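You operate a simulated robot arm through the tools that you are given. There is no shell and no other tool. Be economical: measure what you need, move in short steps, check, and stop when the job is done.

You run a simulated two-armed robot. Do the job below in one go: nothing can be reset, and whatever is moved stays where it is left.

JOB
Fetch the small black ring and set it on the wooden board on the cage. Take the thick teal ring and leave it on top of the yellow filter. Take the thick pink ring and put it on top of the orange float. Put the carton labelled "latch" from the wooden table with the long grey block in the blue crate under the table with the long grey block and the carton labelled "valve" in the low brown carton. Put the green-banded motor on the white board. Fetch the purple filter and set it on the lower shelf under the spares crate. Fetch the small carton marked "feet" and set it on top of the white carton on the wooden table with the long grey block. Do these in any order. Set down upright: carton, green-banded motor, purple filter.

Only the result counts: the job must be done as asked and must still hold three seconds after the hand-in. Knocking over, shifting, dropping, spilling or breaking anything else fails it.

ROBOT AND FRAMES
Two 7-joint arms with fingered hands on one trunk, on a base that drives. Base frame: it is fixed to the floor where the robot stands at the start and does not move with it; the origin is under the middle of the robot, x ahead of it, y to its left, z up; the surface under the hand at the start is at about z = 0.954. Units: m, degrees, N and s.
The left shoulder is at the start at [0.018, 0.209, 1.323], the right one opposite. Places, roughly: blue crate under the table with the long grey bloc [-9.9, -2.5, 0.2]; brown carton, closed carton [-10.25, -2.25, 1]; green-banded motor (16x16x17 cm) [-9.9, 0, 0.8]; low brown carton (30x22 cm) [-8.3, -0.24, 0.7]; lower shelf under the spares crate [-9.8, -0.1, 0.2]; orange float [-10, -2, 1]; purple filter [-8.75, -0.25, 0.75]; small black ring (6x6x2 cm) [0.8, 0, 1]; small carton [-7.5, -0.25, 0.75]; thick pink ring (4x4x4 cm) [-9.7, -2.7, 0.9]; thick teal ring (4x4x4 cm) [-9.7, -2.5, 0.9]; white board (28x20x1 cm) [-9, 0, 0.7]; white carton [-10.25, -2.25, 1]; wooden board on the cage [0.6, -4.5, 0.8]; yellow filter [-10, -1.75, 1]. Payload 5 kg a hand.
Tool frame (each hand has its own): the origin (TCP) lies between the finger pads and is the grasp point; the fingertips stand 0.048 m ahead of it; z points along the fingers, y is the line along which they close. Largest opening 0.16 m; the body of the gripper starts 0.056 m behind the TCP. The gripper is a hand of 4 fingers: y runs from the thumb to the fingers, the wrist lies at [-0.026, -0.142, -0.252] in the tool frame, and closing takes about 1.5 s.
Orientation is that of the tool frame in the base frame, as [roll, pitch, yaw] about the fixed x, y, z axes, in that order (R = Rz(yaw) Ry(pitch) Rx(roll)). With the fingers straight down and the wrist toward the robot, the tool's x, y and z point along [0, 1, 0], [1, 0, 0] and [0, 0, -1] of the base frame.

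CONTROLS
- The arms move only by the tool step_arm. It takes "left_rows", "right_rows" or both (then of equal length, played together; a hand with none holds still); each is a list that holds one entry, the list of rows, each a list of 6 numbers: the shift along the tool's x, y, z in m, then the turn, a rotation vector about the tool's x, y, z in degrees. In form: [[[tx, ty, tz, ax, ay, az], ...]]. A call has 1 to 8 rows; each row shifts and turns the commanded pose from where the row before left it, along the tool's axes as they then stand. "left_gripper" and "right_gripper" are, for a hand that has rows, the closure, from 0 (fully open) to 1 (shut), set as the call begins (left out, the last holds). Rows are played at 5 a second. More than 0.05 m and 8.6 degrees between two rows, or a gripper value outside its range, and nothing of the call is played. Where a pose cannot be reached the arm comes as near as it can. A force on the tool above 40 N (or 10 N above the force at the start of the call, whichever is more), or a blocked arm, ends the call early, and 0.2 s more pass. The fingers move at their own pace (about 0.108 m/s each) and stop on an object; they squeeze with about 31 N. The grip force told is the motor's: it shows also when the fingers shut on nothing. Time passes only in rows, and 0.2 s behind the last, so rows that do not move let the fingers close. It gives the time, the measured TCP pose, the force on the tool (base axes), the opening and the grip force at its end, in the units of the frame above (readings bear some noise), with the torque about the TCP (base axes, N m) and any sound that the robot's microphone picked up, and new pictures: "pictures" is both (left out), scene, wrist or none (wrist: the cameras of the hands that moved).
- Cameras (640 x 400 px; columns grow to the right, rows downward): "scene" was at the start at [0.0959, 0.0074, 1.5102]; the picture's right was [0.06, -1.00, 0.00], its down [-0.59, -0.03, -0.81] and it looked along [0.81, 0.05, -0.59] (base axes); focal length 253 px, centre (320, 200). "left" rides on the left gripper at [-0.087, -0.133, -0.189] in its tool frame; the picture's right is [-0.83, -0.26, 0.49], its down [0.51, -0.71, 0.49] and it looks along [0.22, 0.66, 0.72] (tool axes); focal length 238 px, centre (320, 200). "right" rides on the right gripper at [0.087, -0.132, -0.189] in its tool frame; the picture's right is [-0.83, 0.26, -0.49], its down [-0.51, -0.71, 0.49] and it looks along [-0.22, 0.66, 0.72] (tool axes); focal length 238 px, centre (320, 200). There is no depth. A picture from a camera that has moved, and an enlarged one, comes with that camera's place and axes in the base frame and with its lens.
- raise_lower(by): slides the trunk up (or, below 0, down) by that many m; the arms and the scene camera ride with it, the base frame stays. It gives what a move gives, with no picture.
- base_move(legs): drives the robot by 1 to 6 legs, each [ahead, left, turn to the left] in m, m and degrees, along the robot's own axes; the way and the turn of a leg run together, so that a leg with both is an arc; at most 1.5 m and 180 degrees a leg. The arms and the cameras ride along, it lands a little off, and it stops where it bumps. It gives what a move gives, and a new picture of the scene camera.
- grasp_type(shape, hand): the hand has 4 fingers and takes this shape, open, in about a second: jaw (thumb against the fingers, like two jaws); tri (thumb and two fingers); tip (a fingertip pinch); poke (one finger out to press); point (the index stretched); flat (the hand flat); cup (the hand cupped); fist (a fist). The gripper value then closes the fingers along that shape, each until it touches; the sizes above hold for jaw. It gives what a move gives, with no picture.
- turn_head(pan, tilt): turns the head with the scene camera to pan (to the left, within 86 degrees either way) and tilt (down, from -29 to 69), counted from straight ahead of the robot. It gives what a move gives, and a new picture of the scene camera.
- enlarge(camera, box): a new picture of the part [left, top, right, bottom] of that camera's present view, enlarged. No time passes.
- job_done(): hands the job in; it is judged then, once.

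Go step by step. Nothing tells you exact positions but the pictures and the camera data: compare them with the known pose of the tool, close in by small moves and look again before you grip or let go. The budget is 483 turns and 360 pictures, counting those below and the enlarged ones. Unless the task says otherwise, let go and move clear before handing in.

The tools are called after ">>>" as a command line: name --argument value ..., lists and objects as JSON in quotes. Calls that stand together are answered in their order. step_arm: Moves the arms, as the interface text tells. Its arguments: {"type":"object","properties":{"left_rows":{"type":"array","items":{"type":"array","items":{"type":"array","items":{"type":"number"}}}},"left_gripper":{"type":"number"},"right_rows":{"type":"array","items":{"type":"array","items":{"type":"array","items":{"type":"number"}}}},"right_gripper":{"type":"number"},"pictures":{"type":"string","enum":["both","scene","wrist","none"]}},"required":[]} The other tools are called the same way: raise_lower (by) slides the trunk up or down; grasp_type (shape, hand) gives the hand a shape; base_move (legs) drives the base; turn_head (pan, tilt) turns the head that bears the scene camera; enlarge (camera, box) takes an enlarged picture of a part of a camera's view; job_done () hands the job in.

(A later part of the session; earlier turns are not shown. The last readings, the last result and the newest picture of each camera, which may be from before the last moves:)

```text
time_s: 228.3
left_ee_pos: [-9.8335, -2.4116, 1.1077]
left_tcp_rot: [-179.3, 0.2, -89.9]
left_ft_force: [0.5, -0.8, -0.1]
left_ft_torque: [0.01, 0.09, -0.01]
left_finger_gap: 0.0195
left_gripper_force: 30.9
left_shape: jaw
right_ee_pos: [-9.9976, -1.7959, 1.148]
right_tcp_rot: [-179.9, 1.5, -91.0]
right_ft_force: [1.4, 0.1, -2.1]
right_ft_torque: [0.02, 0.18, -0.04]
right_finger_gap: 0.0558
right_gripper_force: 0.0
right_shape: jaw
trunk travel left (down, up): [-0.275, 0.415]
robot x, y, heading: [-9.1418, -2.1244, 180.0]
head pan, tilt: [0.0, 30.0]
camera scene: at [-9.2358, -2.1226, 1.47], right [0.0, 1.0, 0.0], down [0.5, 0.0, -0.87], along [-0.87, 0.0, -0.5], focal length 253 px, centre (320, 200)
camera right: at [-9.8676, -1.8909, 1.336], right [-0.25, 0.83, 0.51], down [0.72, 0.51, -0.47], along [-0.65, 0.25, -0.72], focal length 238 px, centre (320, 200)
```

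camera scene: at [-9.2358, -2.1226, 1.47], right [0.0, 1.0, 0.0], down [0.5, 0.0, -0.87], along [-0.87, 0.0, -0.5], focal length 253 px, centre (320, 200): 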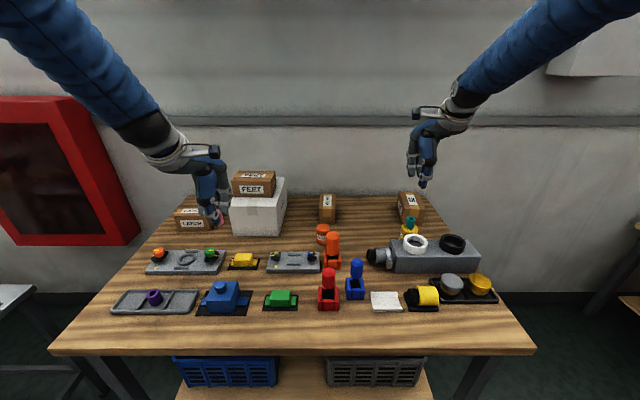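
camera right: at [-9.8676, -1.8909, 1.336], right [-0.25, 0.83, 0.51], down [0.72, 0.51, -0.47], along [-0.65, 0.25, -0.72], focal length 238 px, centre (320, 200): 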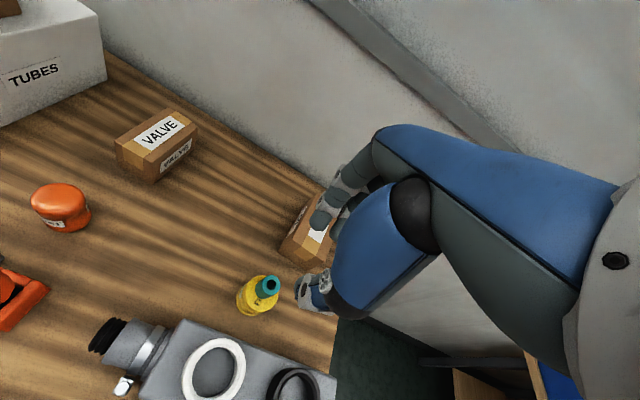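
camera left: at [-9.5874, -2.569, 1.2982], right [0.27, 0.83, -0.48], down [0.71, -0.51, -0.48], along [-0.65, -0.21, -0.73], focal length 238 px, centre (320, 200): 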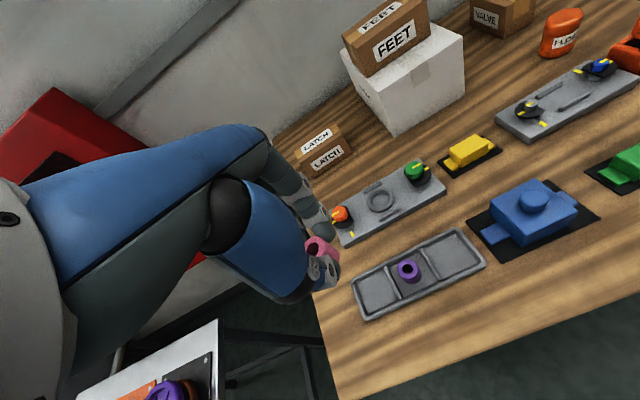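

The teal ring stands on the filter. Now I shift right 0.27 m so the left hand brings the pink ring to the float.

>>> base_move --legs '[[0, -0.27, 0]]'

>>> enlarge --camera "left" --box '[0, 0, 640, 400]'

```text
time_s: 230.2
left_ee_pos: [-9.8337, -2.1364, 1.1069]
left_tcp_rot: [-179.0, 0.1, -89.7]
left_ft_force: [-0.4, 0.0, 0.4]
left_ft_torque: [-0.06, 0.03, -0.01]
left_finger_gap: 0.0197
left_gripper_force: 31.0
left_shape: jaw
right_ee_pos: [-10.0001, -1.5228, 1.1491]
right_tcp_rot: [-179.8, 1.4, -90.8]
right_ft_force: [0.7, 2.0, -1.5]
right_ft_torque: [-0.08, -0.03, 0.03]
right_finger_gap: 0.0557
right_gripper_force: 0.1
right_shape: jaw
trunk travel left (down, up): [-0.275, 0.415]
robot x, y, heading: [-9.1368, -1.8449, -180.0]
head pan, tilt: [0.0, 30.0]
camera scene: at [-9.2374, -1.8453, 1.4698], right [0.0, 1.0, 0.0], down [0.5, 0.0, -0.87], along [-0.87, 0.0, -0.5], focal length 253 px, centre (320, 200)
```

scene: 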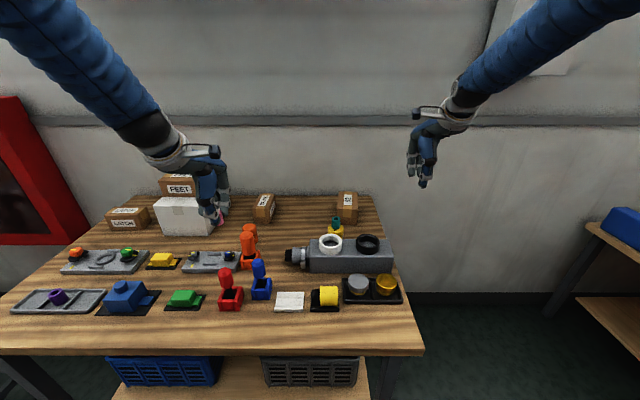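

```text
1.00 times, centred on (320, 200) of left (not enlarged: the box is as wide or as high as the picture)
camera zoom: at [-9.705, -2.05, 1.2977], right [0.26, 0.84, -0.48], down [0.72, -0.5, -0.48], along [-0.64, -0.22, -0.73], focal length 238 px, centre (320, 200)
```

zoom: 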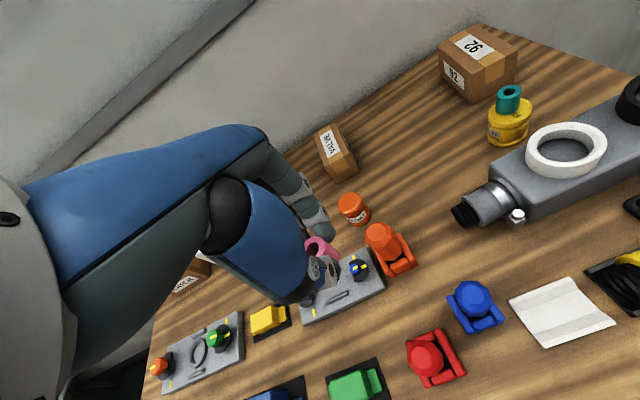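

Float confirmed at (−9.995, −2.107). Moving over it.

>>> step_arm --left_rows '[[[-0.006, 0.035, 0, 0, 0, 0], [-0.007, 0.04, 0, 0, 0, 0], [-0.007, 0.04, 0, 0, 0, 0], [-0.007, 0.045, 0, 0, 0, 0], [0, 0, 0.03, 0, 0, 0], [0, 0, 0.03, 0, 0, 0], [0, 0, 0.03, 0, 0, 0], [0, 0, 0.02, 0, 0, 0]]]' --pictures "wrist"

>>> enlarge --camera "scene" --box '[180, 170, 310, 255]'

```text
time_s: 232.0
left_ee_pos: [-9.9906, -2.1118, 0.9952]
left_tcp_rot: [-179.1, 0.1, -89.7]
left_ft_force: [-0.9, -0.4, 0.6]
left_ft_torque: [-0.03, -0.07, 0.0]
left_finger_gap: 0.0198
left_gripper_force: 30.9
left_shape: jaw
right_ee_pos: [-10.0014, -1.5242, 1.148]
right_tcp_rot: [-179.8, 1.5, -90.8]
right_ft_force: [-0.3, -0.6, -1.6]
right_ft_torque: [0.03, -0.06, 0.03]
right_finger_gap: 0.0556
right_gripper_force: 0.0
right_shape: jaw
trunk travel left (down, up): [-0.275, 0.415]
robot x, y, heading: [-9.138, -1.844, -180.0]
head pan, tilt: [0.0, 30.0]
camera left: at [-9.8632, -2.026, 1.1847], right [0.26, 0.84, -0.48], down [0.72, -0.5, -0.48], along [-0.64, -0.22, -0.73], focal length 238 px, centre (320, 200)
```

left: 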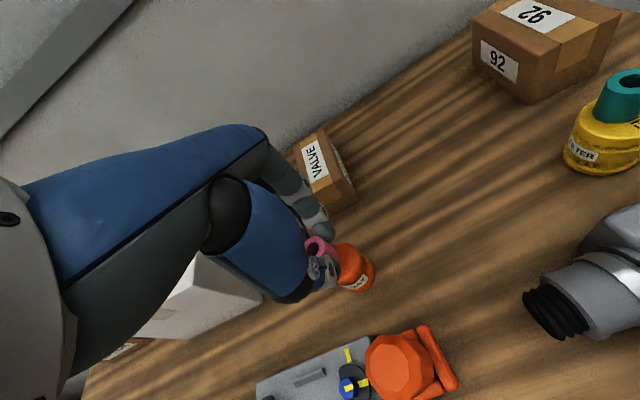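

```text
4.71 times, centred on (245, 212) of scene
camera zoom: at [-9.2382, -1.8466, 1.4697], right [0.0, 1.0, 0.0], down [0.5, 0.0, -0.87], along [-0.87, 0.0, -0.5], focal length 1190 px, centre (673, 141)
```

zoom: 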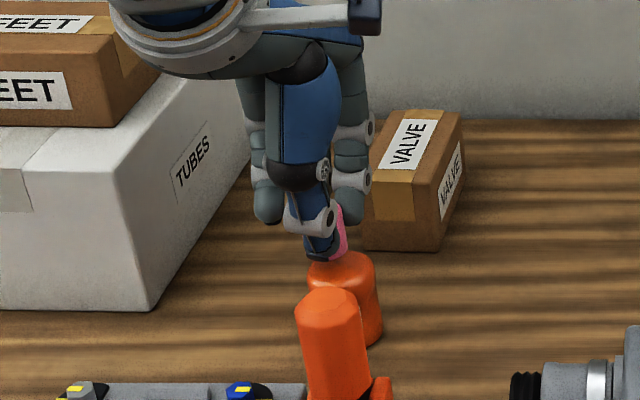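

Ring centre computed at (−9.996, −2.109), right over the float. Lowering gently.

>>> step_arm --left_rows '[[[0, 0, 0.004, 0, 0, 0], [0, 0, 0.004, 0, 0, 0], [0, 0, 0.003, 0, 0, 0], [0, 0, 0, 0, 0, 0]]]' --pictures "none"

>>> step_arm --left_rows '[[[0, 0, 0.002, 0, 0, 0], [0, 0, 0.002, 0, 0, 0], [0, 0, 0, 0, 0, 0]]]' --pictures "none"

>>> enlarge --camera "scene" --box '[180, 170, 310, 255]'

```text
time_s: 233.0
left_ee_pos: [-9.9919, -2.1118, 0.9848]
left_tcp_rot: [-179.1, 0.1, -89.6]
left_ft_force: [-0.3, 0.1, -0.5]
left_ft_torque: [-0.04, 0.03, -0.01]
left_finger_gap: 0.0197
left_gripper_force: 30.6
left_shape: jaw
right_ee_pos: [-10.0004, -1.5235, 1.1482]
right_tcp_rot: [-179.9, 1.4, -90.8]
right_ft_force: [0.0, 0.9, 0.7]
right_ft_torque: [-0.03, 0.0, -0.05]
right_finger_gap: 0.0556
right_gripper_force: 0.1
right_shape: jaw
trunk travel left (down, up): [-0.275, 0.415]
robot x, y, heading: [-9.1404, -1.8476, -179.9]
head pan, tilt: [0.0, 30.0]
```

```text
time_s: 233.8
left_ee_pos: [-9.9922, -2.1106, 0.9794]
left_tcp_rot: [-179.1, 0.2, -89.6]
left_ft_force: [0.7, 0.1, 5.8]
left_ft_torque: [-0.09, 0.09, 0.01]
left_finger_gap: 0.0192
left_gripper_force: 30.9
left_shape: jaw
right_ee_pos: [-10.0003, -1.5226, 1.149]
right_tcp_rot: [-179.9, 1.4, -90.9]
right_ft_force: [-1.7, -0.2, -0.2]
right_ft_torque: [-0.01, -0.01, -0.02]
right_finger_gap: 0.0557
right_gripper_force: 0.0
right_shape: jaw
trunk travel left (down, up): [-0.275, 0.415]
robot x, y, heading: [-9.1346, -1.841, -180.0]
head pan, tilt: [0.0, 30.0]
```

```text
4.71 times, centred on (245, 212) of scene
camera zoom: at [-9.237, -1.846, 1.4699], right [0.0, 1.0, 0.0], down [0.5, 0.0, -0.87], along [-0.87, 0.0, -0.5], focal length 1190 px, centre (673, 141)
```

zoom: 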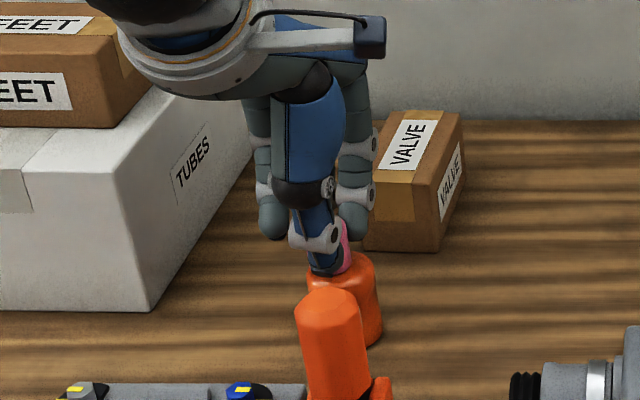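

>>> step_arm --left_rows '[[[0, 0, 0, 0, 0, 0], [0, 0, 0, 0, 0, 0], [0, 0, 0, 0, 0, 0], [0, 0, 0, 0, 0, 0]]]' --left_gripper 0.65 --pictures "none"

>>> step_arm --left_rows '[[[0, 0, -0.01, 0, 0, 0], [0, 0, -0.015, 0, 0, 0], [0, 0, -0.03, 0, 0, 0], [0, 0, -0.04, 0, 0, 0], [0, 0, -0.04, 0, 0, 0], [0, 0, -0.04, 0, 0, 0]]]' --pictures "both"

```text
time_s: 234.8
left_ee_pos: [-9.9926, -2.1124, 0.9792]
left_tcp_rot: [-179.1, 0.1, -89.7]
left_ft_force: [0.2, -0.3, 0.1]
left_ft_torque: [0.01, -0.03, -0.04]
left_finger_gap: 0.0554
left_gripper_force: 0.2
left_shape: jaw
right_ee_pos: [-10.0012, -1.5238, 1.148]
right_tcp_rot: [-179.8, 1.4, -90.8]
right_ft_force: [-0.2, -0.6, -0.3]
right_ft_torque: [-0.03, 0.0, -0.01]
right_finger_gap: 0.0557
right_gripper_force: 0.0
right_shape: jaw
trunk travel left (down, up): [-0.275, 0.415]
robot x, y, heading: [-9.1371, -1.849, -179.9]
head pan, tilt: [0.0, 30.0]
```

```text
time_s: 236.2
left_ee_pos: [-9.9904, -2.1111, 1.1543]
left_tcp_rot: [-179.0, -0.1, -89.7]
left_ft_force: [0.4, 0.2, -0.8]
left_ft_torque: [-0.01, 0.18, 0.03]
left_finger_gap: 0.0558
left_gripper_force: 0.0
left_shape: jaw
right_ee_pos: [-10.0004, -1.5236, 1.1497]
right_tcp_rot: [-179.9, 1.4, -90.8]
right_ft_force: [0.8, -0.6, 0.9]
right_ft_torque: [-0.04, 0.08, 0.0]
right_finger_gap: 0.0557
right_gripper_force: 0.0
right_shape: jaw
trunk travel left (down, up): [-0.275, 0.415]
robot x, y, heading: [-9.1372, -1.8458, -179.8]
head pan, tilt: [0.0, 30.0]
camera scene: at [-9.2362, -1.8458, 1.47], right [0.0, 1.0, 0.0], down [0.5, 0.0, -0.87], along [-0.87, 0.0, -0.5], focal length 253 px, centre (320, 200)
camera left: at [-9.8613, -2.0222, 1.3453], right [0.26, 0.84, -0.48], down [0.72, -0.5, -0.48], along [-0.64, -0.22, -0.73], focal length 238 px, centre (320, 200)
```

scene: 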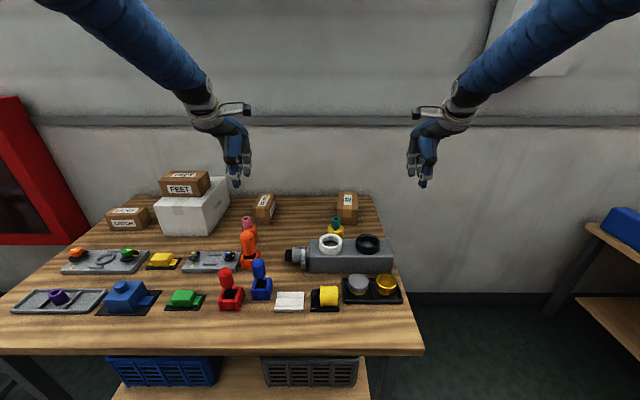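
left: 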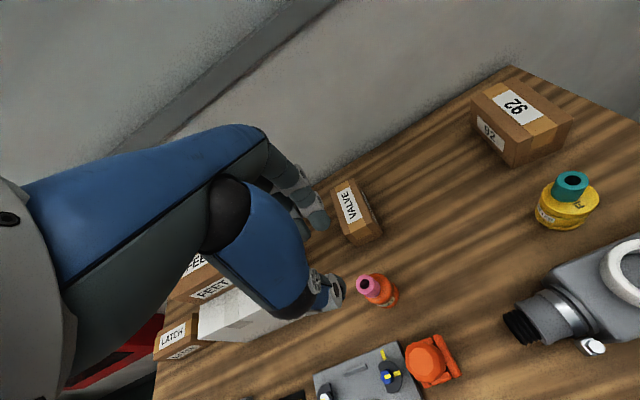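

Pink ring stands on the float. Next is VALVE; I measure it precisely from the wrist view.

>>> enlarge --camera "left" --box '[300, 150, 420, 250]'

>>> enlarge --camera "scene" --box '[90, 165, 370, 270]'

```text
4.00 times, centred on (360, 200) of left
camera zoom: at [-9.8613, -2.0222, 1.3453], right [0.26, 0.84, -0.48], down [0.72, -0.5, -0.48], along [-0.64, -0.22, -0.73], focal length 953 px, centre (160, 200)
```

zoom: 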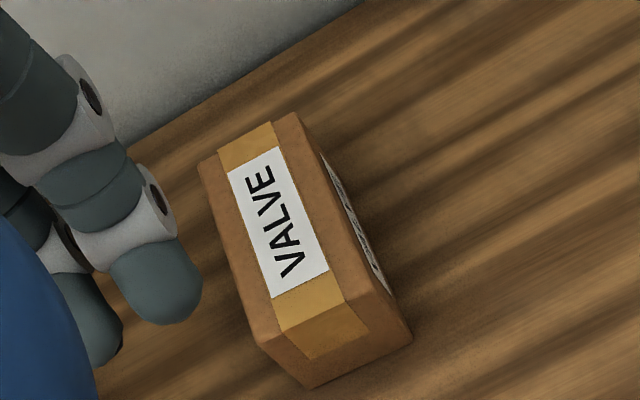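

```text
2.29 times, centred on (230, 218) of scene
camera zoom: at [-9.2362, -1.8458, 1.47], right [0.0, 1.0, 0.0], down [0.5, 0.0, -0.87], along [-0.87, 0.0, -0.5], focal length 578 px, centre (526, 160)
```

zoom: 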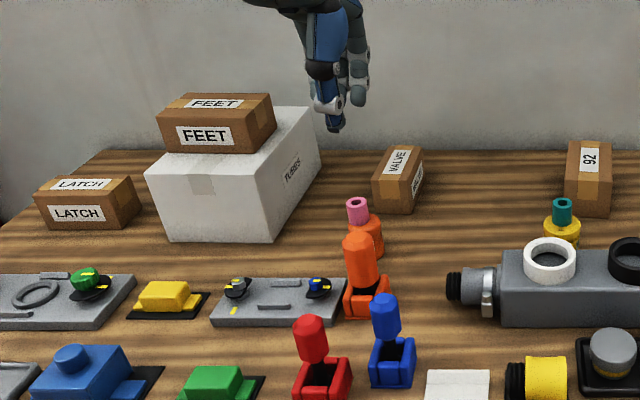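

VALVE: centre (−10.174, −2.09), 13.5 cm along x, 6.3 cm wide. I'll grip it lengthwise with full opening using the left hand. Move in a little first.

>>> base_move --legs '[[0.07, 0, 0]]'

>>> step_arm --left_rows '[[[-0.005, 0.03, 0, 0, 0, 0], [-0.005, 0.03, 0, 0, 0, 0], [-0.005, 0.03, 0, 0, 0, 0], [-0.005, 0.02, 0.02, 0, 0, 0], [0, 0, 0.03, 0, 0, 0], [0, 0, 0.03, 0, 0, 0]]]' --left_gripper 0.0 --pictures "both"

```text
time_s: 237.2
left_ee_pos: [-10.062, -2.1087, 1.1537]
left_tcp_rot: [-179.1, 0.1, -89.6]
left_ft_force: [-0.6, 0.2, -1.2]
left_ft_torque: [-0.03, -0.09, 0.01]
left_finger_gap: 0.0555
left_gripper_force: 0.0
left_shape: jaw
right_ee_pos: [-10.0718, -1.5246, 1.1484]
right_tcp_rot: [-179.8, 1.3, -90.9]
right_ft_force: [-1.3, 0.5, -0.3]
right_ft_torque: [0.01, -0.07, -0.02]
right_finger_gap: 0.0554
right_gripper_force: 0.1
right_shape: jaw
trunk travel left (down, up): [-0.275, 0.415]
robot x, y, heading: [-9.2086, -1.8471, -179.9]
head pan, tilt: [0.0, 30.0]
camera scene: at [-9.3085, -1.8458, 1.4697], right [0.0, 1.0, 0.0], down [0.5, 0.0, -0.87], along [-0.87, 0.0, -0.5], focal length 253 px, centre (320, 200)
```

scene: 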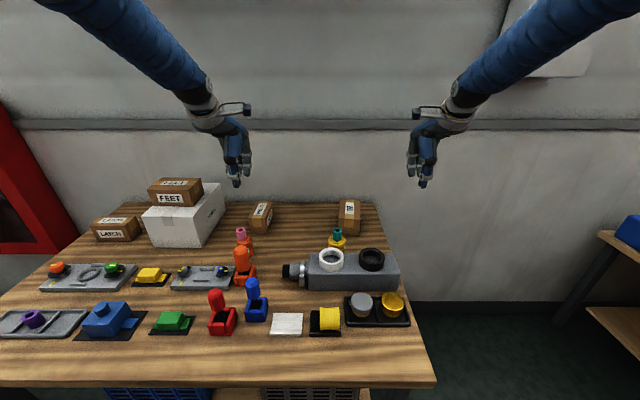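

```text
time_s: 238.6
left_ee_pos: [-10.1727, -2.0891, 1.0691]
left_tcp_rot: [-179.1, 0.2, -89.6]
left_ft_force: [-0.8, -0.4, 0.4]
left_ft_torque: [-0.01, -0.12, -0.02]
left_finger_gap: 0.1598
left_gripper_force: 0.0
left_shape: jaw
right_ee_pos: [-10.0713, -1.524, 1.1465]
right_tcp_rot: [-179.6, 1.4, -90.8]
right_ft_force: [-0.7, 0.6, -1.7]
right_ft_torque: [0.01, -0.09, -0.03]
right_finger_gap: 0.0559
right_gripper_force: 0.1
right_shape: jaw
trunk travel left (down, up): [-0.275, 0.415]
robot x, y, heading: [-9.2082, -1.8485, -179.9]
head pan, tilt: [0.0, 30.0]
camera scene: at [-9.3087, -1.8462, 1.4696], right [0.0, 1.0, 0.0], down [0.5, 0.0, -0.87], along [-0.87, 0.0, -0.5], focal length 253 px, centre (320, 200)
camera left: at [-10.0442, -2.0019, 1.2597], right [0.26, 0.84, -0.48], down [0.72, -0.5, -0.48], along [-0.64, -0.22, -0.73], focal length 238 px, centre (320, 200)
```

scene: 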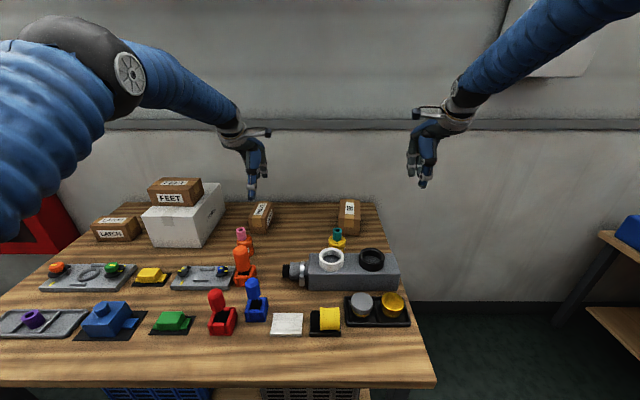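
left: 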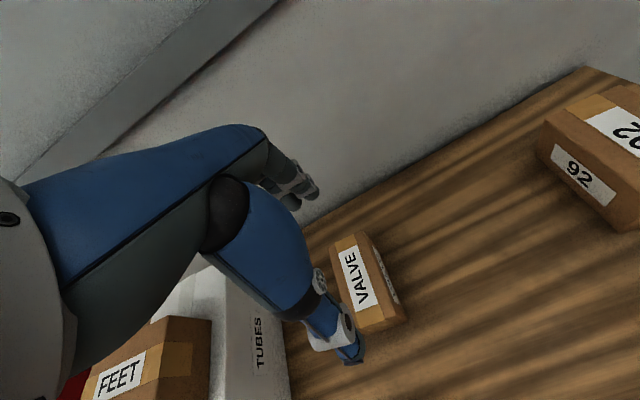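

>>> step_arm --left_rows '[[[0, 0.002, 0.03, 0, 0, 0], [0, 0.002, 0.03, 0, 0, 0], [0, 0, 0.025, 0, 0, 0]]]' --pictures "wrist"

>>> enlarge --camera "scene" --box '[200, 140, 320, 260]'

```text
time_s: 239.4
left_ee_pos: [-10.1764, -2.0918, 0.9865]
left_tcp_rot: [-179.2, 0.2, -89.6]
left_ft_force: [-0.4, -1.1, 0.4]
left_ft_torque: [0.02, -0.08, 0.0]
left_finger_gap: 0.1598
left_gripper_force: 0.1
left_shape: jaw
right_ee_pos: [-10.0704, -1.5234, 1.1473]
right_tcp_rot: [-179.8, 1.5, -90.8]
right_ft_force: [-0.5, -0.2, 0.2]
right_ft_torque: [0.02, -0.04, 0.02]
right_finger_gap: 0.0558
right_gripper_force: 0.0
right_shape: jaw
trunk travel left (down, up): [-0.275, 0.415]
robot x, y, heading: [-9.2065, -1.8493, -179.7]
head pan, tilt: [0.0, 30.0]
camera left: at [-10.047, -2.0044, 1.1768], right [0.26, 0.84, -0.48], down [0.72, -0.5, -0.48], along [-0.64, -0.22, -0.73], focal length 238 px, centre (320, 200)
```

left: 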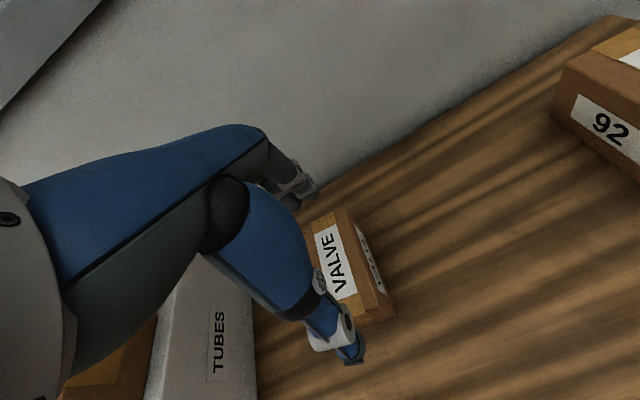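

```text
3.33 times, centred on (260, 200) of scene
camera zoom: at [-9.3079, -1.8463, 1.4697], right [0.0, 1.0, 0.0], down [0.5, 0.0, -0.87], along [-0.87, 0.0, -0.5], focal length 843 px, centre (520, 200)
```

zoom: 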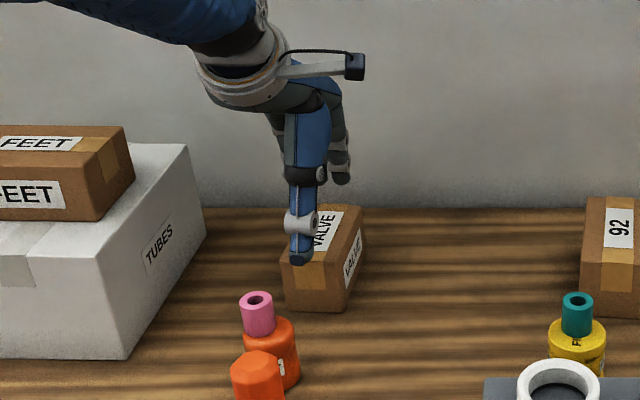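

>>> step_arm --left_rows '[[[-0.004, 0, 0.02, 0, 0, 0], [0, 0, 0.018, 0, 0, 0], [0, 0, 0.014, 0, 0, 0]]]' --pictures "wrist"

>>> enlarge --camera "scene" --box '[200, 140, 320, 260]'

```text
time_s: 240.2
left_ee_pos: [-10.1738, -2.086, 0.9341]
left_tcp_rot: [-179.1, 0.1, -89.7]
left_ft_force: [-0.5, -0.2, 0.4]
left_ft_torque: [-0.02, -0.07, 0.0]
left_finger_gap: 0.1597
left_gripper_force: 0.0
left_shape: jaw
right_ee_pos: [-10.0697, -1.5247, 1.1472]
right_tcp_rot: [-179.7, 1.4, -90.8]
right_ft_force: [-1.1, 0.2, -0.2]
right_ft_torque: [-0.01, -0.07, 0.01]
right_finger_gap: 0.0555
right_gripper_force: 0.2
right_shape: jaw
trunk travel left (down, up): [-0.275, 0.415]
robot x, y, heading: [-9.206, -1.848, -180.0]
head pan, tilt: [0.0, 30.0]
camera left: at [-10.0446, -1.9986, 1.124], right [0.26, 0.84, -0.48], down [0.72, -0.5, -0.48], along [-0.64, -0.22, -0.73], focal length 238 px, centre (320, 200)
```

left: 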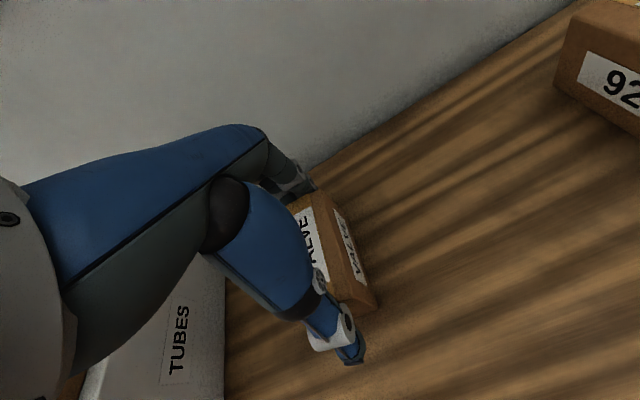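

```text
3.33 times, centred on (260, 200) of scene
camera zoom: at [-9.3078, -1.846, 1.4698], right [0.0, 1.0, 0.0], down [0.5, 0.0, -0.87], along [-0.87, 0.0, -0.5], focal length 843 px, centre (520, 200)
```

zoom: 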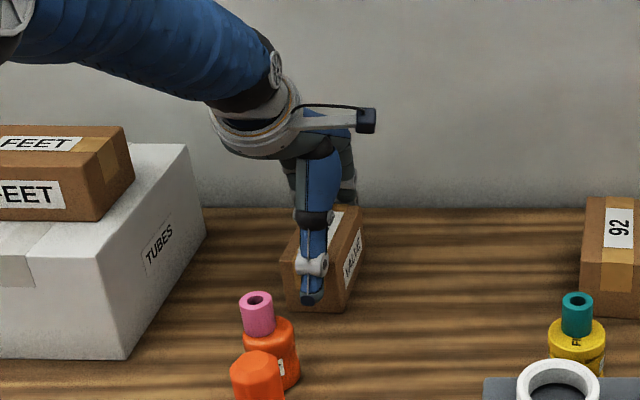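

Straddled; closing.

>>> step_arm --left_rows '[[[0, 0, 0.006, 0, 0, 0], [0, 0, 0, 0, 0, 0], [0, 0, 0, 0, 0, 0], [0, 0, 0, 0, 0, 0], [0, 0, 0, 0, 0, 0]]]' --left_gripper 0.6 --pictures "wrist"

>>> step_arm --left_rows '[[[0, 0, -0.02, 0, 0, 0], [0, 0, -0.03, 0, 0, 0], [0, 0, -0.03, 0, 0, 0], [0, 0, -0.04, 0, 0, 0], [0, 0, -0.04, 0, 0, 0]]]' --pictures "both"

```text
time_s: 241.4
left_ee_pos: [-10.1725, -2.0852, 0.9298]
left_tcp_rot: [-179.2, 0.1, -89.6]
left_ft_force: [1.2, 0.2, 6.7]
left_ft_torque: [0.01, 0.01, -0.07]
left_finger_gap: 0.1251
left_gripper_force: 31.0
left_shape: jaw
right_ee_pos: [-10.0699, -1.524, 1.1498]
right_tcp_rot: [-179.8, 1.4, -90.8]
right_ft_force: [-0.3, -0.1, 0.7]
right_ft_torque: [-0.03, 0.02, 0.0]
right_finger_gap: 0.0555
right_gripper_force: 0.0
right_shape: jaw
trunk travel left (down, up): [-0.275, 0.415]
robot x, y, heading: [-9.2037, -1.8443, -179.9]
head pan, tilt: [0.0, 30.0]
camera left: at [-10.0432, -1.9986, 1.1205], right [0.26, 0.84, -0.48], down [0.72, -0.5, -0.48], along [-0.64, -0.22, -0.73], focal length 238 px, centre (320, 200)
```

left: 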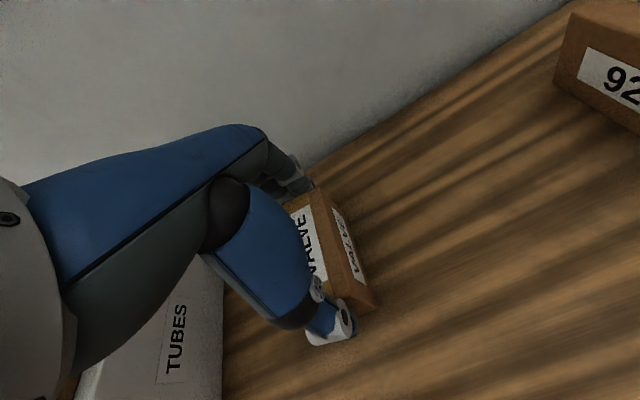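

```text
time_s: 242.6
left_ee_pos: [-10.1752, -2.084, 1.0878]
left_tcp_rot: [-179.0, 0.1, -89.7]
left_ft_force: [1.5, 0.3, -4.2]
left_ft_torque: [-0.01, 0.08, 0.01]
left_finger_gap: 0.125
left_gripper_force: 30.7
left_shape: jaw
right_ee_pos: [-10.07, -1.5217, 1.1476]
right_tcp_rot: [-179.8, 1.3, -90.8]
right_ft_force: [0.4, 0.5, 0.6]
right_ft_torque: [-0.05, 0.08, 0.01]
right_finger_gap: 0.0556
right_gripper_force: 0.1
right_shape: jaw
trunk travel left (down, up): [-0.275, 0.415]
robot x, y, heading: [-9.209, -1.8484, -179.6]
head pan, tilt: [0.0, 30.0]
camera scene: at [-9.3063, -1.8454, 1.47], right [0.0, 1.0, 0.0], down [0.5, 0.0, -0.87], along [-0.87, 0.0, -0.5], focal length 253 px, centre (320, 200)
camera left: at [-10.0467, -1.9982, 1.2795], right [0.26, 0.84, -0.48], down [0.72, -0.5, -0.48], along [-0.64, -0.22, -0.73], focal length 238 px, centre (320, 200)
```

scene: 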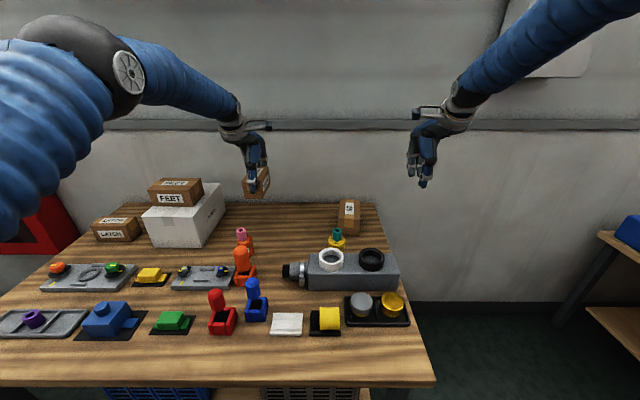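
left: 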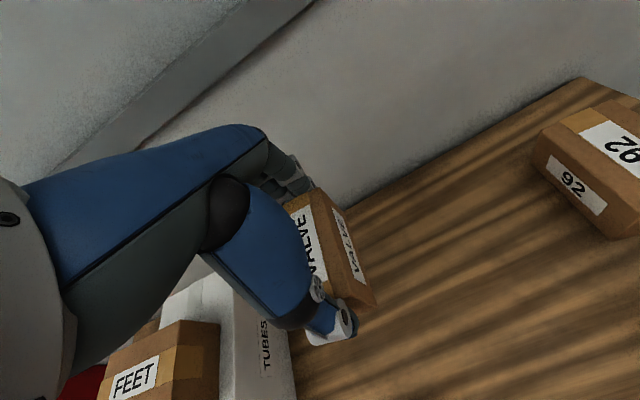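

VALVE is in hand. I back away from the table and turn to face bench B for the low brown carton.

>>> base_move --legs '[[-0.6, 0, 0], [0, -0.05, -45], [0, 0, -45]]'

>>> turn_head --pan 0 --tilt 35

```text
time_s: 250.1
left_ee_pos: [-8.8416, -0.8307, 1.0887]
left_tcp_rot: [-179.1, 0.2, -179.3]
left_ft_force: [0.7, 0.4, -2.9]
left_ft_torque: [0.02, 0.03, 0.03]
left_finger_gap: 0.1248
left_gripper_force: 31.1
left_shape: jaw
right_ee_pos: [-8.278, -0.936, 1.1467]
right_tcp_rot: [-179.8, 1.4, 179.4]
right_ft_force: [1.0, -0.3, -0.7]
right_ft_torque: [0.02, 0.08, -0.02]
right_finger_gap: 0.0557
right_gripper_force: 0.1
right_shape: jaw
trunk travel left (down, up): [-0.275, 0.415]
robot x, y, heading: [-8.5971, -1.8008, 90.4]
head pan, tilt: [0.0, 30.0]
camera scene: at [-8.5973, -1.6983, 1.4698], right [1.0, 0.01, 0.0], down [0.0, -0.5, -0.87], along [-0.01, 0.87, -0.5], focal length 253 px, centre (320, 200)
```

scene: 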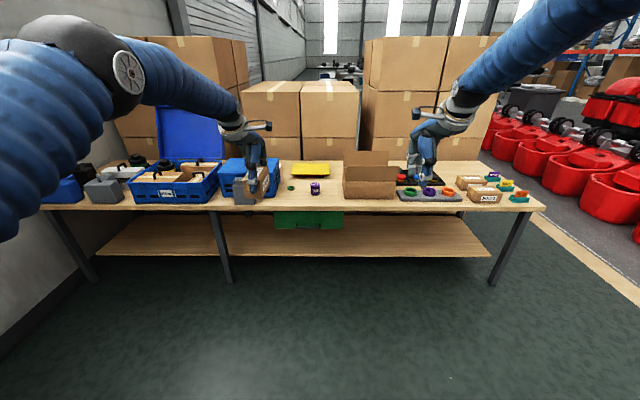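

```text
time_s: 250.8
left_ee_pos: [-8.8414, -0.8323, 1.0876]
left_tcp_rot: [-179.0, 0.0, -179.4]
left_ft_force: [0.3, 0.6, -2.7]
left_ft_torque: [0.0, -0.02, 0.01]
left_finger_gap: 0.1251
left_gripper_force: 30.9
left_shape: jaw
right_ee_pos: [-8.2793, -0.9352, 1.1486]
right_tcp_rot: [-179.8, 1.5, 179.5]
right_ft_force: [-1.2, 0.1, 0.1]
right_ft_torque: [0.0, 0.02, 0.02]
right_finger_gap: 0.0555
right_gripper_force: 0.1
right_shape: jaw
trunk travel left (down, up): [-0.275, 0.415]
robot x, y, heading: [-8.5969, -1.7994, 90.5]
head pan, tilt: [0.0, 35.0]
camera scene: at [-8.5979, -1.7006, 1.462], right [1.0, 0.01, 0.0], down [0.0, -0.57, -0.82], along [-0.01, 0.82, -0.57], focal length 253 px, centre (320, 200)
```

scene: 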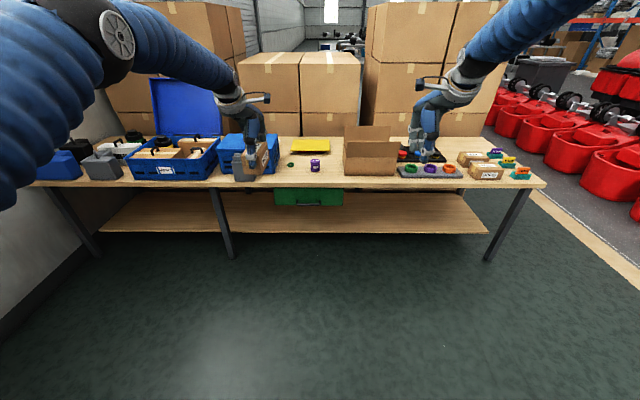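

>>> enlarge --camera "scene" --box '[20, 100, 300, 260]'

>>> enlarge --camera "scene" --box '[270, 110, 450, 220]'

```text
2.29 times, centred on (160, 180) of scene
camera zoom: at [-8.5979, -1.7006, 1.462], right [1.0, 0.01, 0.0], down [0.0, -0.57, -0.82], along [-0.01, 0.82, -0.57], focal length 578 px, centre (686, 246)
```

zoom: 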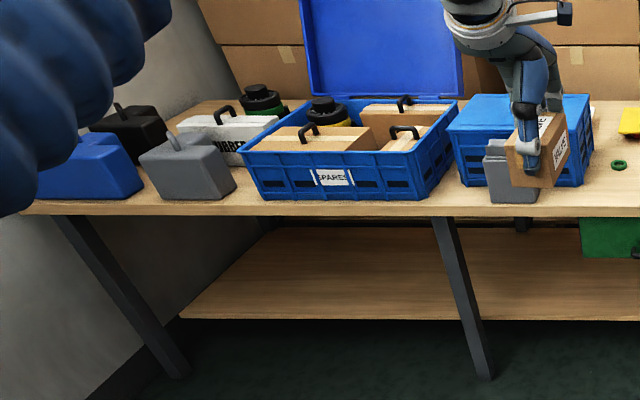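

```text
3.56 times, centred on (360, 165) of scene
camera zoom: at [-8.5979, -1.7006, 1.462], right [1.0, 0.01, 0.0], down [0.0, -0.57, -0.82], along [-0.01, 0.82, -0.57], focal length 899 px, centre (178, 324)
```

zoom: 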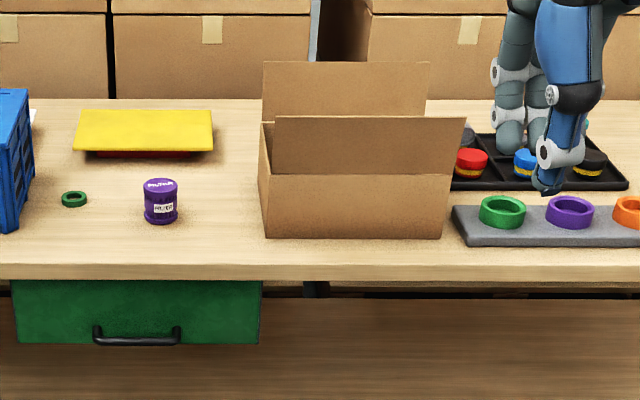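

The low carton spans x −8.46…−8.16, y −0.345…−0.125, with front and back flaps standing. I'll approach at a 20° heading so the wrist comes from the flapless side: first reposition the left arm, then turn and strafe.

>>> step_arm --left_rows '[[[0.037, -0.027, 0, 0, 0, 0], [0.037, -0.027, 0, 0, 0, 0], [0.037, -0.027, 0, 0, 0, 0], [0.037, -0.027, 0, 0, 0, 0], [0.037, -0.027, 0, 0, 0, 0], [0.037, -0.027, 0, 0, 0, 0], [0.037, -0.027, 0, 0, 0, 0]]]' --pictures "none"

>>> base_move --legs '[[0, 0, -35], [0, 0, -35], [0.0, 0.55, 0]]'

>>> turn_head --pan 35 --tilt 35

```text
time_s: 252.4
left_ee_pos: [-9.0969, -1.0248, 1.0884]
left_tcp_rot: [-179.1, 0.1, -179.5]
left_ft_force: [0.4, 0.5, -2.2]
left_ft_torque: [-0.02, 0.02, -0.01]
left_finger_gap: 0.1245
left_gripper_force: 30.9
left_shape: jaw
right_ee_pos: [-8.281, -0.9369, 1.149]
right_tcp_rot: [-179.9, 1.5, 179.5]
right_ft_force: [-1.5, -0.4, 0.7]
right_ft_torque: [0.04, -0.2, -0.05]
right_finger_gap: 0.0559
right_gripper_force: 0.0
right_shape: jaw
trunk travel left (down, up): [-0.275, 0.415]
robot x, y, heading: [-8.5977, -1.8005, 90.2]
head pan, tilt: [0.0, 35.0]
```

```text
time_s: 258.8
left_ee_pos: [-8.2348, -0.5561, 1.09]
left_tcp_rot: [-178.9, 0.1, 110.9]
left_ft_force: [0.0, 0.6, -1.7]
left_ft_torque: [-0.08, -0.04, 0.01]
left_finger_gap: 0.1247
left_gripper_force: 31.1
left_shape: jaw
right_ee_pos: [-7.868, -1.2921, 1.1477]
right_tcp_rot: [-179.8, 1.5, 109.8]
right_ft_force: [0.0, 0.8, 0.2]
right_ft_torque: [0.01, -0.03, 0.01]
right_finger_gap: 0.0556
right_gripper_force: 0.0
right_shape: jaw
trunk travel left (down, up): [-0.275, 0.415]
robot x, y, heading: [-8.7894, -1.2941, 21.0]
head pan, tilt: [0.0, 35.0]
camera scene: at [-8.6972, -1.257, 1.462], right [0.35, -0.94, 0.0], down [-0.54, -0.2, -0.82], along [0.77, 0.29, -0.57], focal length 253 px, centre (320, 200)
```

scene: 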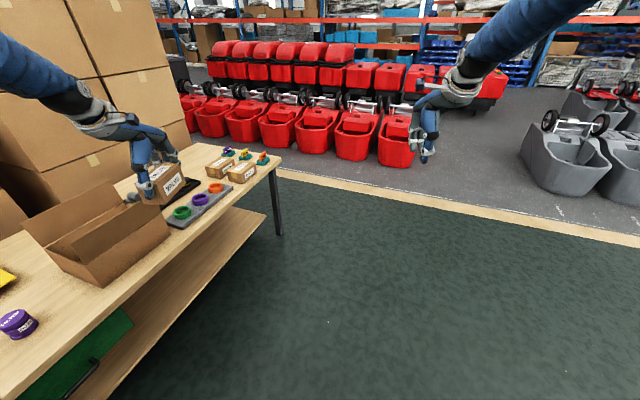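

```text
time_s: 259.8
left_ee_pos: [-8.2346, -0.5563, 1.0899]
left_tcp_rot: [-179.0, 0.1, 110.9]
left_ft_force: [-0.8, 0.1, -3.5]
left_ft_torque: [-0.04, -0.01, -0.02]
left_finger_gap: 0.1244
left_gripper_force: 30.2
left_shape: jaw
right_ee_pos: [-7.8672, -1.2918, 1.1479]
right_tcp_rot: [-179.8, 1.5, 109.8]
right_ft_force: [0.7, 0.6, -0.4]
right_ft_torque: [-0.01, 0.0, -0.01]
right_finger_gap: 0.0558
right_gripper_force: 0.0
right_shape: jaw
trunk travel left (down, up): [-0.275, 0.415]
robot x, y, heading: [-8.7896, -1.2907, 20.6]
head pan, tilt: [35.0, 35.0]
camera scene: at [-8.7298, -1.2159, 1.462], right [0.83, -0.56, 0.0], down [-0.32, -0.47, -0.82], along [0.46, 0.68, -0.57], focal length 253 px, centre (320, 200)
```

scene: 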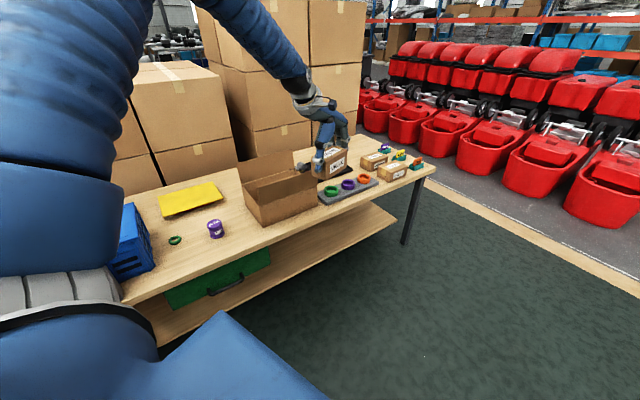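

>>> base_move --legs '[[0.03, 0.3, 0]]'

>>> enlarge --camera "left" --box '[0, 0, 640, 400]'

```text
time_s: 261.8
left_ee_pos: [-8.303, -0.2749, 1.0889]
left_tcp_rot: [-179.0, 0.1, 110.5]
left_ft_force: [-0.4, 0.6, -2.8]
left_ft_torque: [-0.06, 0.02, -0.03]
left_finger_gap: 0.1247
left_gripper_force: 30.9
left_shape: jaw
right_ee_pos: [-7.9423, -1.013, 1.1477]
right_tcp_rot: [-179.8, 1.5, 109.4]
right_ft_force: [-0.3, 0.2, 0.7]
right_ft_torque: [-0.07, 0.02, -0.01]
right_finger_gap: 0.0557
right_gripper_force: 0.1
right_shape: jaw
trunk travel left (down, up): [-0.275, 0.415]
robot x, y, heading: [-8.8624, -1.0103, 20.1]
head pan, tilt: [35.0, 35.0]
camera scene: at [-8.8034, -0.9302, 1.462], right [0.82, -0.57, 0.0], down [-0.33, -0.47, -0.82], along [0.47, 0.67, -0.57], focal length 253 px, centre (320, 200)
```

scene: 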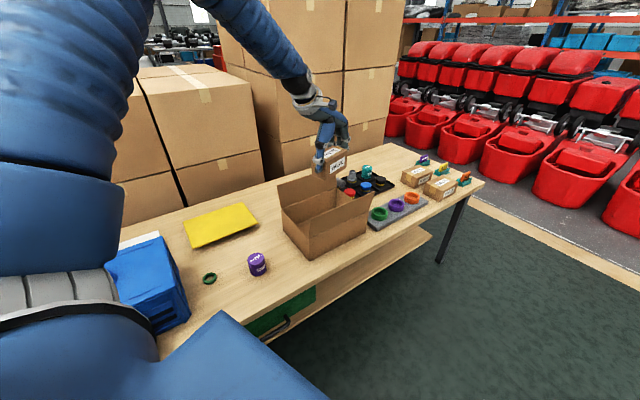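

```text
1.00 times, centred on (320, 200) of left (not enlarged: the box is as wide or as high as the picture)
camera zoom: at [-8.3947, -0.4013, 1.2798], right [0.04, -0.88, -0.48], down [-0.85, 0.22, -0.48], along [0.53, 0.43, -0.73], focal length 238 px, centre (320, 200)
```

zoom: 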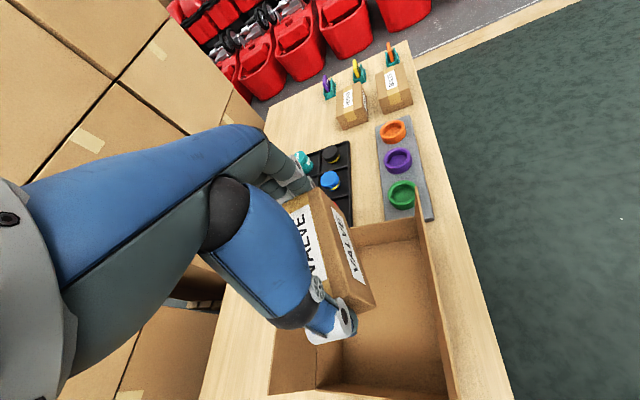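

Box inner centre ≈(−8.31, −0.225). I centre VALVE over it and lower.

>>> step_arm --left_rows '[[[0.025, 0.005, 0, 0, 0, 0], [0.024, 0.006, 0, 0, 0, 0], [0, 0, 0.04, 0, 0, 0], [0, 0, 0.04, 0, 0, 0], [0, 0, 0.04, 0, 0, 0], [0, 0, 0.04, 0, 0, 0]]]' --pictures "both"

```text
time_s: 263.2
left_ee_pos: [-8.3089, -0.2266, 0.9301]
left_tcp_rot: [-179.1, 0.1, 110.6]
left_ft_force: [2.6, 1.6, -1.2]
left_ft_torque: [-0.12, 0.12, -0.03]
left_finger_gap: 0.1246
left_gripper_force: 31.5
left_shape: jaw
right_ee_pos: [-7.942, -1.0117, 1.1474]
right_tcp_rot: [-179.8, 1.4, 109.5]
right_ft_force: [-0.6, 1.2, 0.9]
right_ft_torque: [-0.1, 0.02, 0.0]
right_finger_gap: 0.0557
right_gripper_force: 0.1
right_shape: jaw
trunk travel left (down, up): [-0.275, 0.415]
robot x, y, heading: [-8.8616, -1.0095, 20.5]
head pan, tilt: [35.0, 35.0]
camera scene: at [-8.8026, -0.9296, 1.4618], right [0.82, -0.57, 0.0], down [-0.33, -0.47, -0.82], along [0.47, 0.67, -0.57], focal length 253 px, centre (320, 200)
camera left: at [-8.4013, -0.353, 1.1212], right [0.04, -0.88, -0.48], down [-0.85, 0.22, -0.48], along [0.53, 0.43, -0.73], focal length 238 px, centre (320, 200)
```

scene: 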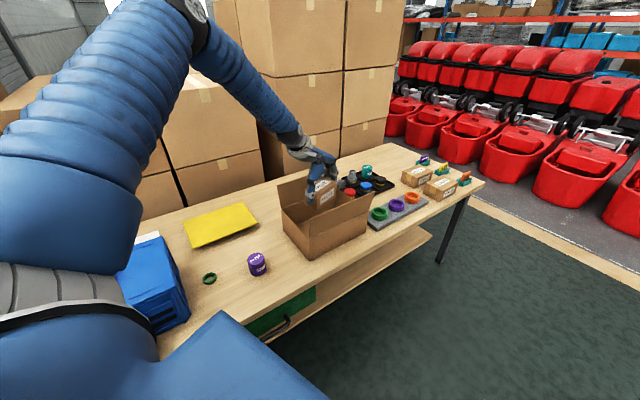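
left: 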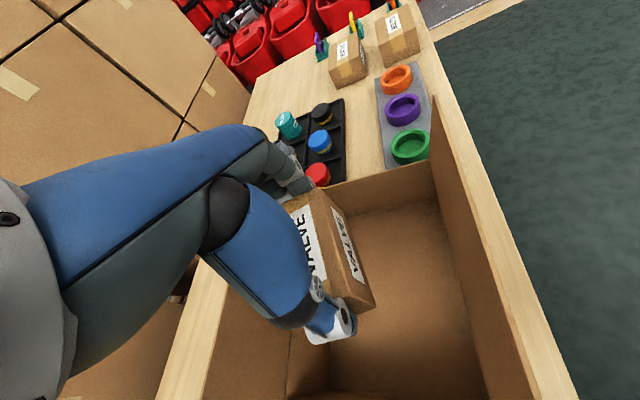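

>>> step_arm --left_rows '[[[-0.006, 0, 0.03, 0, 0, 0], [-0.006, 0, 0.03, 0, 0, 0], [0, 0, 0.03, 0, 0, 0], [0, 0, 0.02, 0, 0, 0]]]' --pictures "both"

```text
time_s: 264.2
left_ee_pos: [-8.3075, -0.2379, 0.8179]
left_tcp_rot: [-179.0, 0.2, 110.6]
left_ft_force: [0.8, 1.1, -1.8]
left_ft_torque: [-0.01, 0.02, 0.0]
left_finger_gap: 0.1244
left_gripper_force: 30.9
left_shape: jaw
right_ee_pos: [-7.9414, -1.0135, 1.1479]
right_tcp_rot: [-179.9, 1.4, 109.4]
right_ft_force: [-0.3, -0.1, -0.3]
right_ft_torque: [0.0, 0.03, 0.0]
right_finger_gap: 0.0559
right_gripper_force: 0.0
right_shape: jaw
trunk travel left (down, up): [-0.275, 0.415]
robot x, y, heading: [-8.8659, -1.0099, 20.5]
head pan, tilt: [35.0, 35.0]
camera scene: at [-8.803, -0.9307, 1.462], right [0.82, -0.57, 0.0], down [-0.33, -0.47, -0.82], along [0.47, 0.67, -0.57], focal length 253 px, centre (320, 200)
camera left: at [-8.3981, -0.3652, 1.0087], right [0.04, -0.88, -0.48], down [-0.85, 0.22, -0.48], along [0.53, 0.43, -0.73], focal length 238 px, centre (320, 200)
```

scene: 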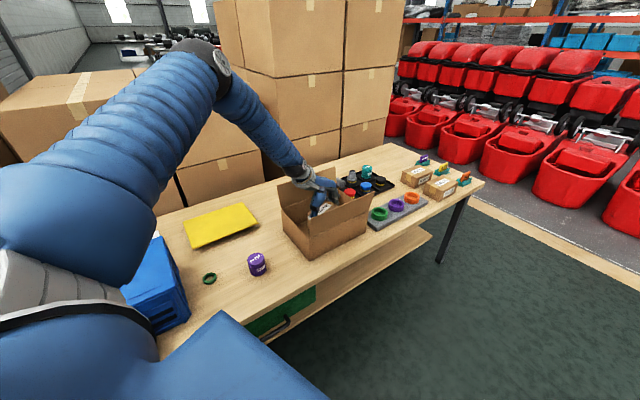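
left: 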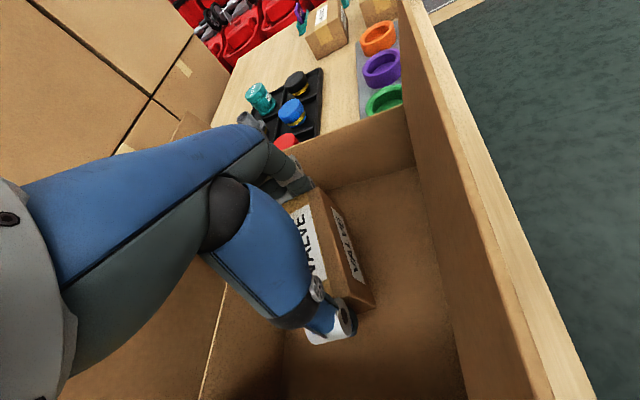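

>>> step_arm --left_rows '[[[0, 0, 0.012, 0, 0, 0], [0, 0, 0.008, 0, 0, 0], [0, 0, 0.004, 0, 0, 0], [0, 0, 0.004, 0, 0, 0]]]' --pictures "none"

>>> step_arm --left_rows '[[[0, 0, 0.003, 0, 0, 0], [0, 0, 0.003, 0, 0, 0], [0, 0, 0.003, 0, 0, 0], [0, 0, 0, 0, 0, 0]]]' --pictures "wrist"

```text
time_s: 265.2
left_ee_pos: [-8.3104, -0.2387, 0.7916]
left_tcp_rot: [-179.0, 0.1, 110.6]
left_ft_force: [0.1, 0.5, -2.5]
left_ft_torque: [0.03, 0.01, -0.02]
left_finger_gap: 0.1246
left_gripper_force: 31.1
left_shape: jaw
right_ee_pos: [-7.9415, -1.0138, 1.1472]
right_tcp_rot: [-179.8, 1.5, 109.3]
right_ft_force: [0.2, 0.2, -0.3]
right_ft_torque: [0.01, -0.05, -0.01]
right_finger_gap: 0.0556
right_gripper_force: 0.0
right_shape: jaw
trunk travel left (down, up): [-0.275, 0.415]
robot x, y, heading: [-8.8638, -1.0084, 20.1]
head pan, tilt: [35.0, 35.0]
```

```text
time_s: 266.2
left_ee_pos: [-8.3106, -0.2392, 0.7848]
left_tcp_rot: [-179.2, 0.1, 110.6]
left_ft_force: [-0.9, 1.3, 9.5]
left_ft_torque: [0.05, 0.09, 0.06]
left_finger_gap: 0.1243
left_gripper_force: 31.3
left_shape: jaw
right_ee_pos: [-7.9424, -1.0134, 1.1487]
right_tcp_rot: [-179.9, 1.5, 109.4]
right_ft_force: [-0.3, 1.0, -0.7]
right_ft_torque: [0.01, -0.02, 0.0]
right_finger_gap: 0.0559
right_gripper_force: 0.1
right_shape: jaw
trunk travel left (down, up): [-0.275, 0.415]
robot x, y, heading: [-8.8675, -1.0054, 20.6]
head pan, tilt: [35.0, 35.0]
camera left: at [-8.4019, -0.3659, 0.9751], right [0.05, -0.87, -0.48], down [-0.85, 0.22, -0.48], along [0.53, 0.43, -0.73], focal length 238 px, centre (320, 200)
```

left: 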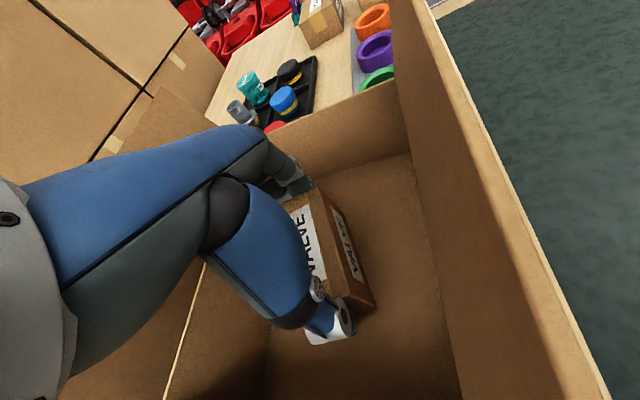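

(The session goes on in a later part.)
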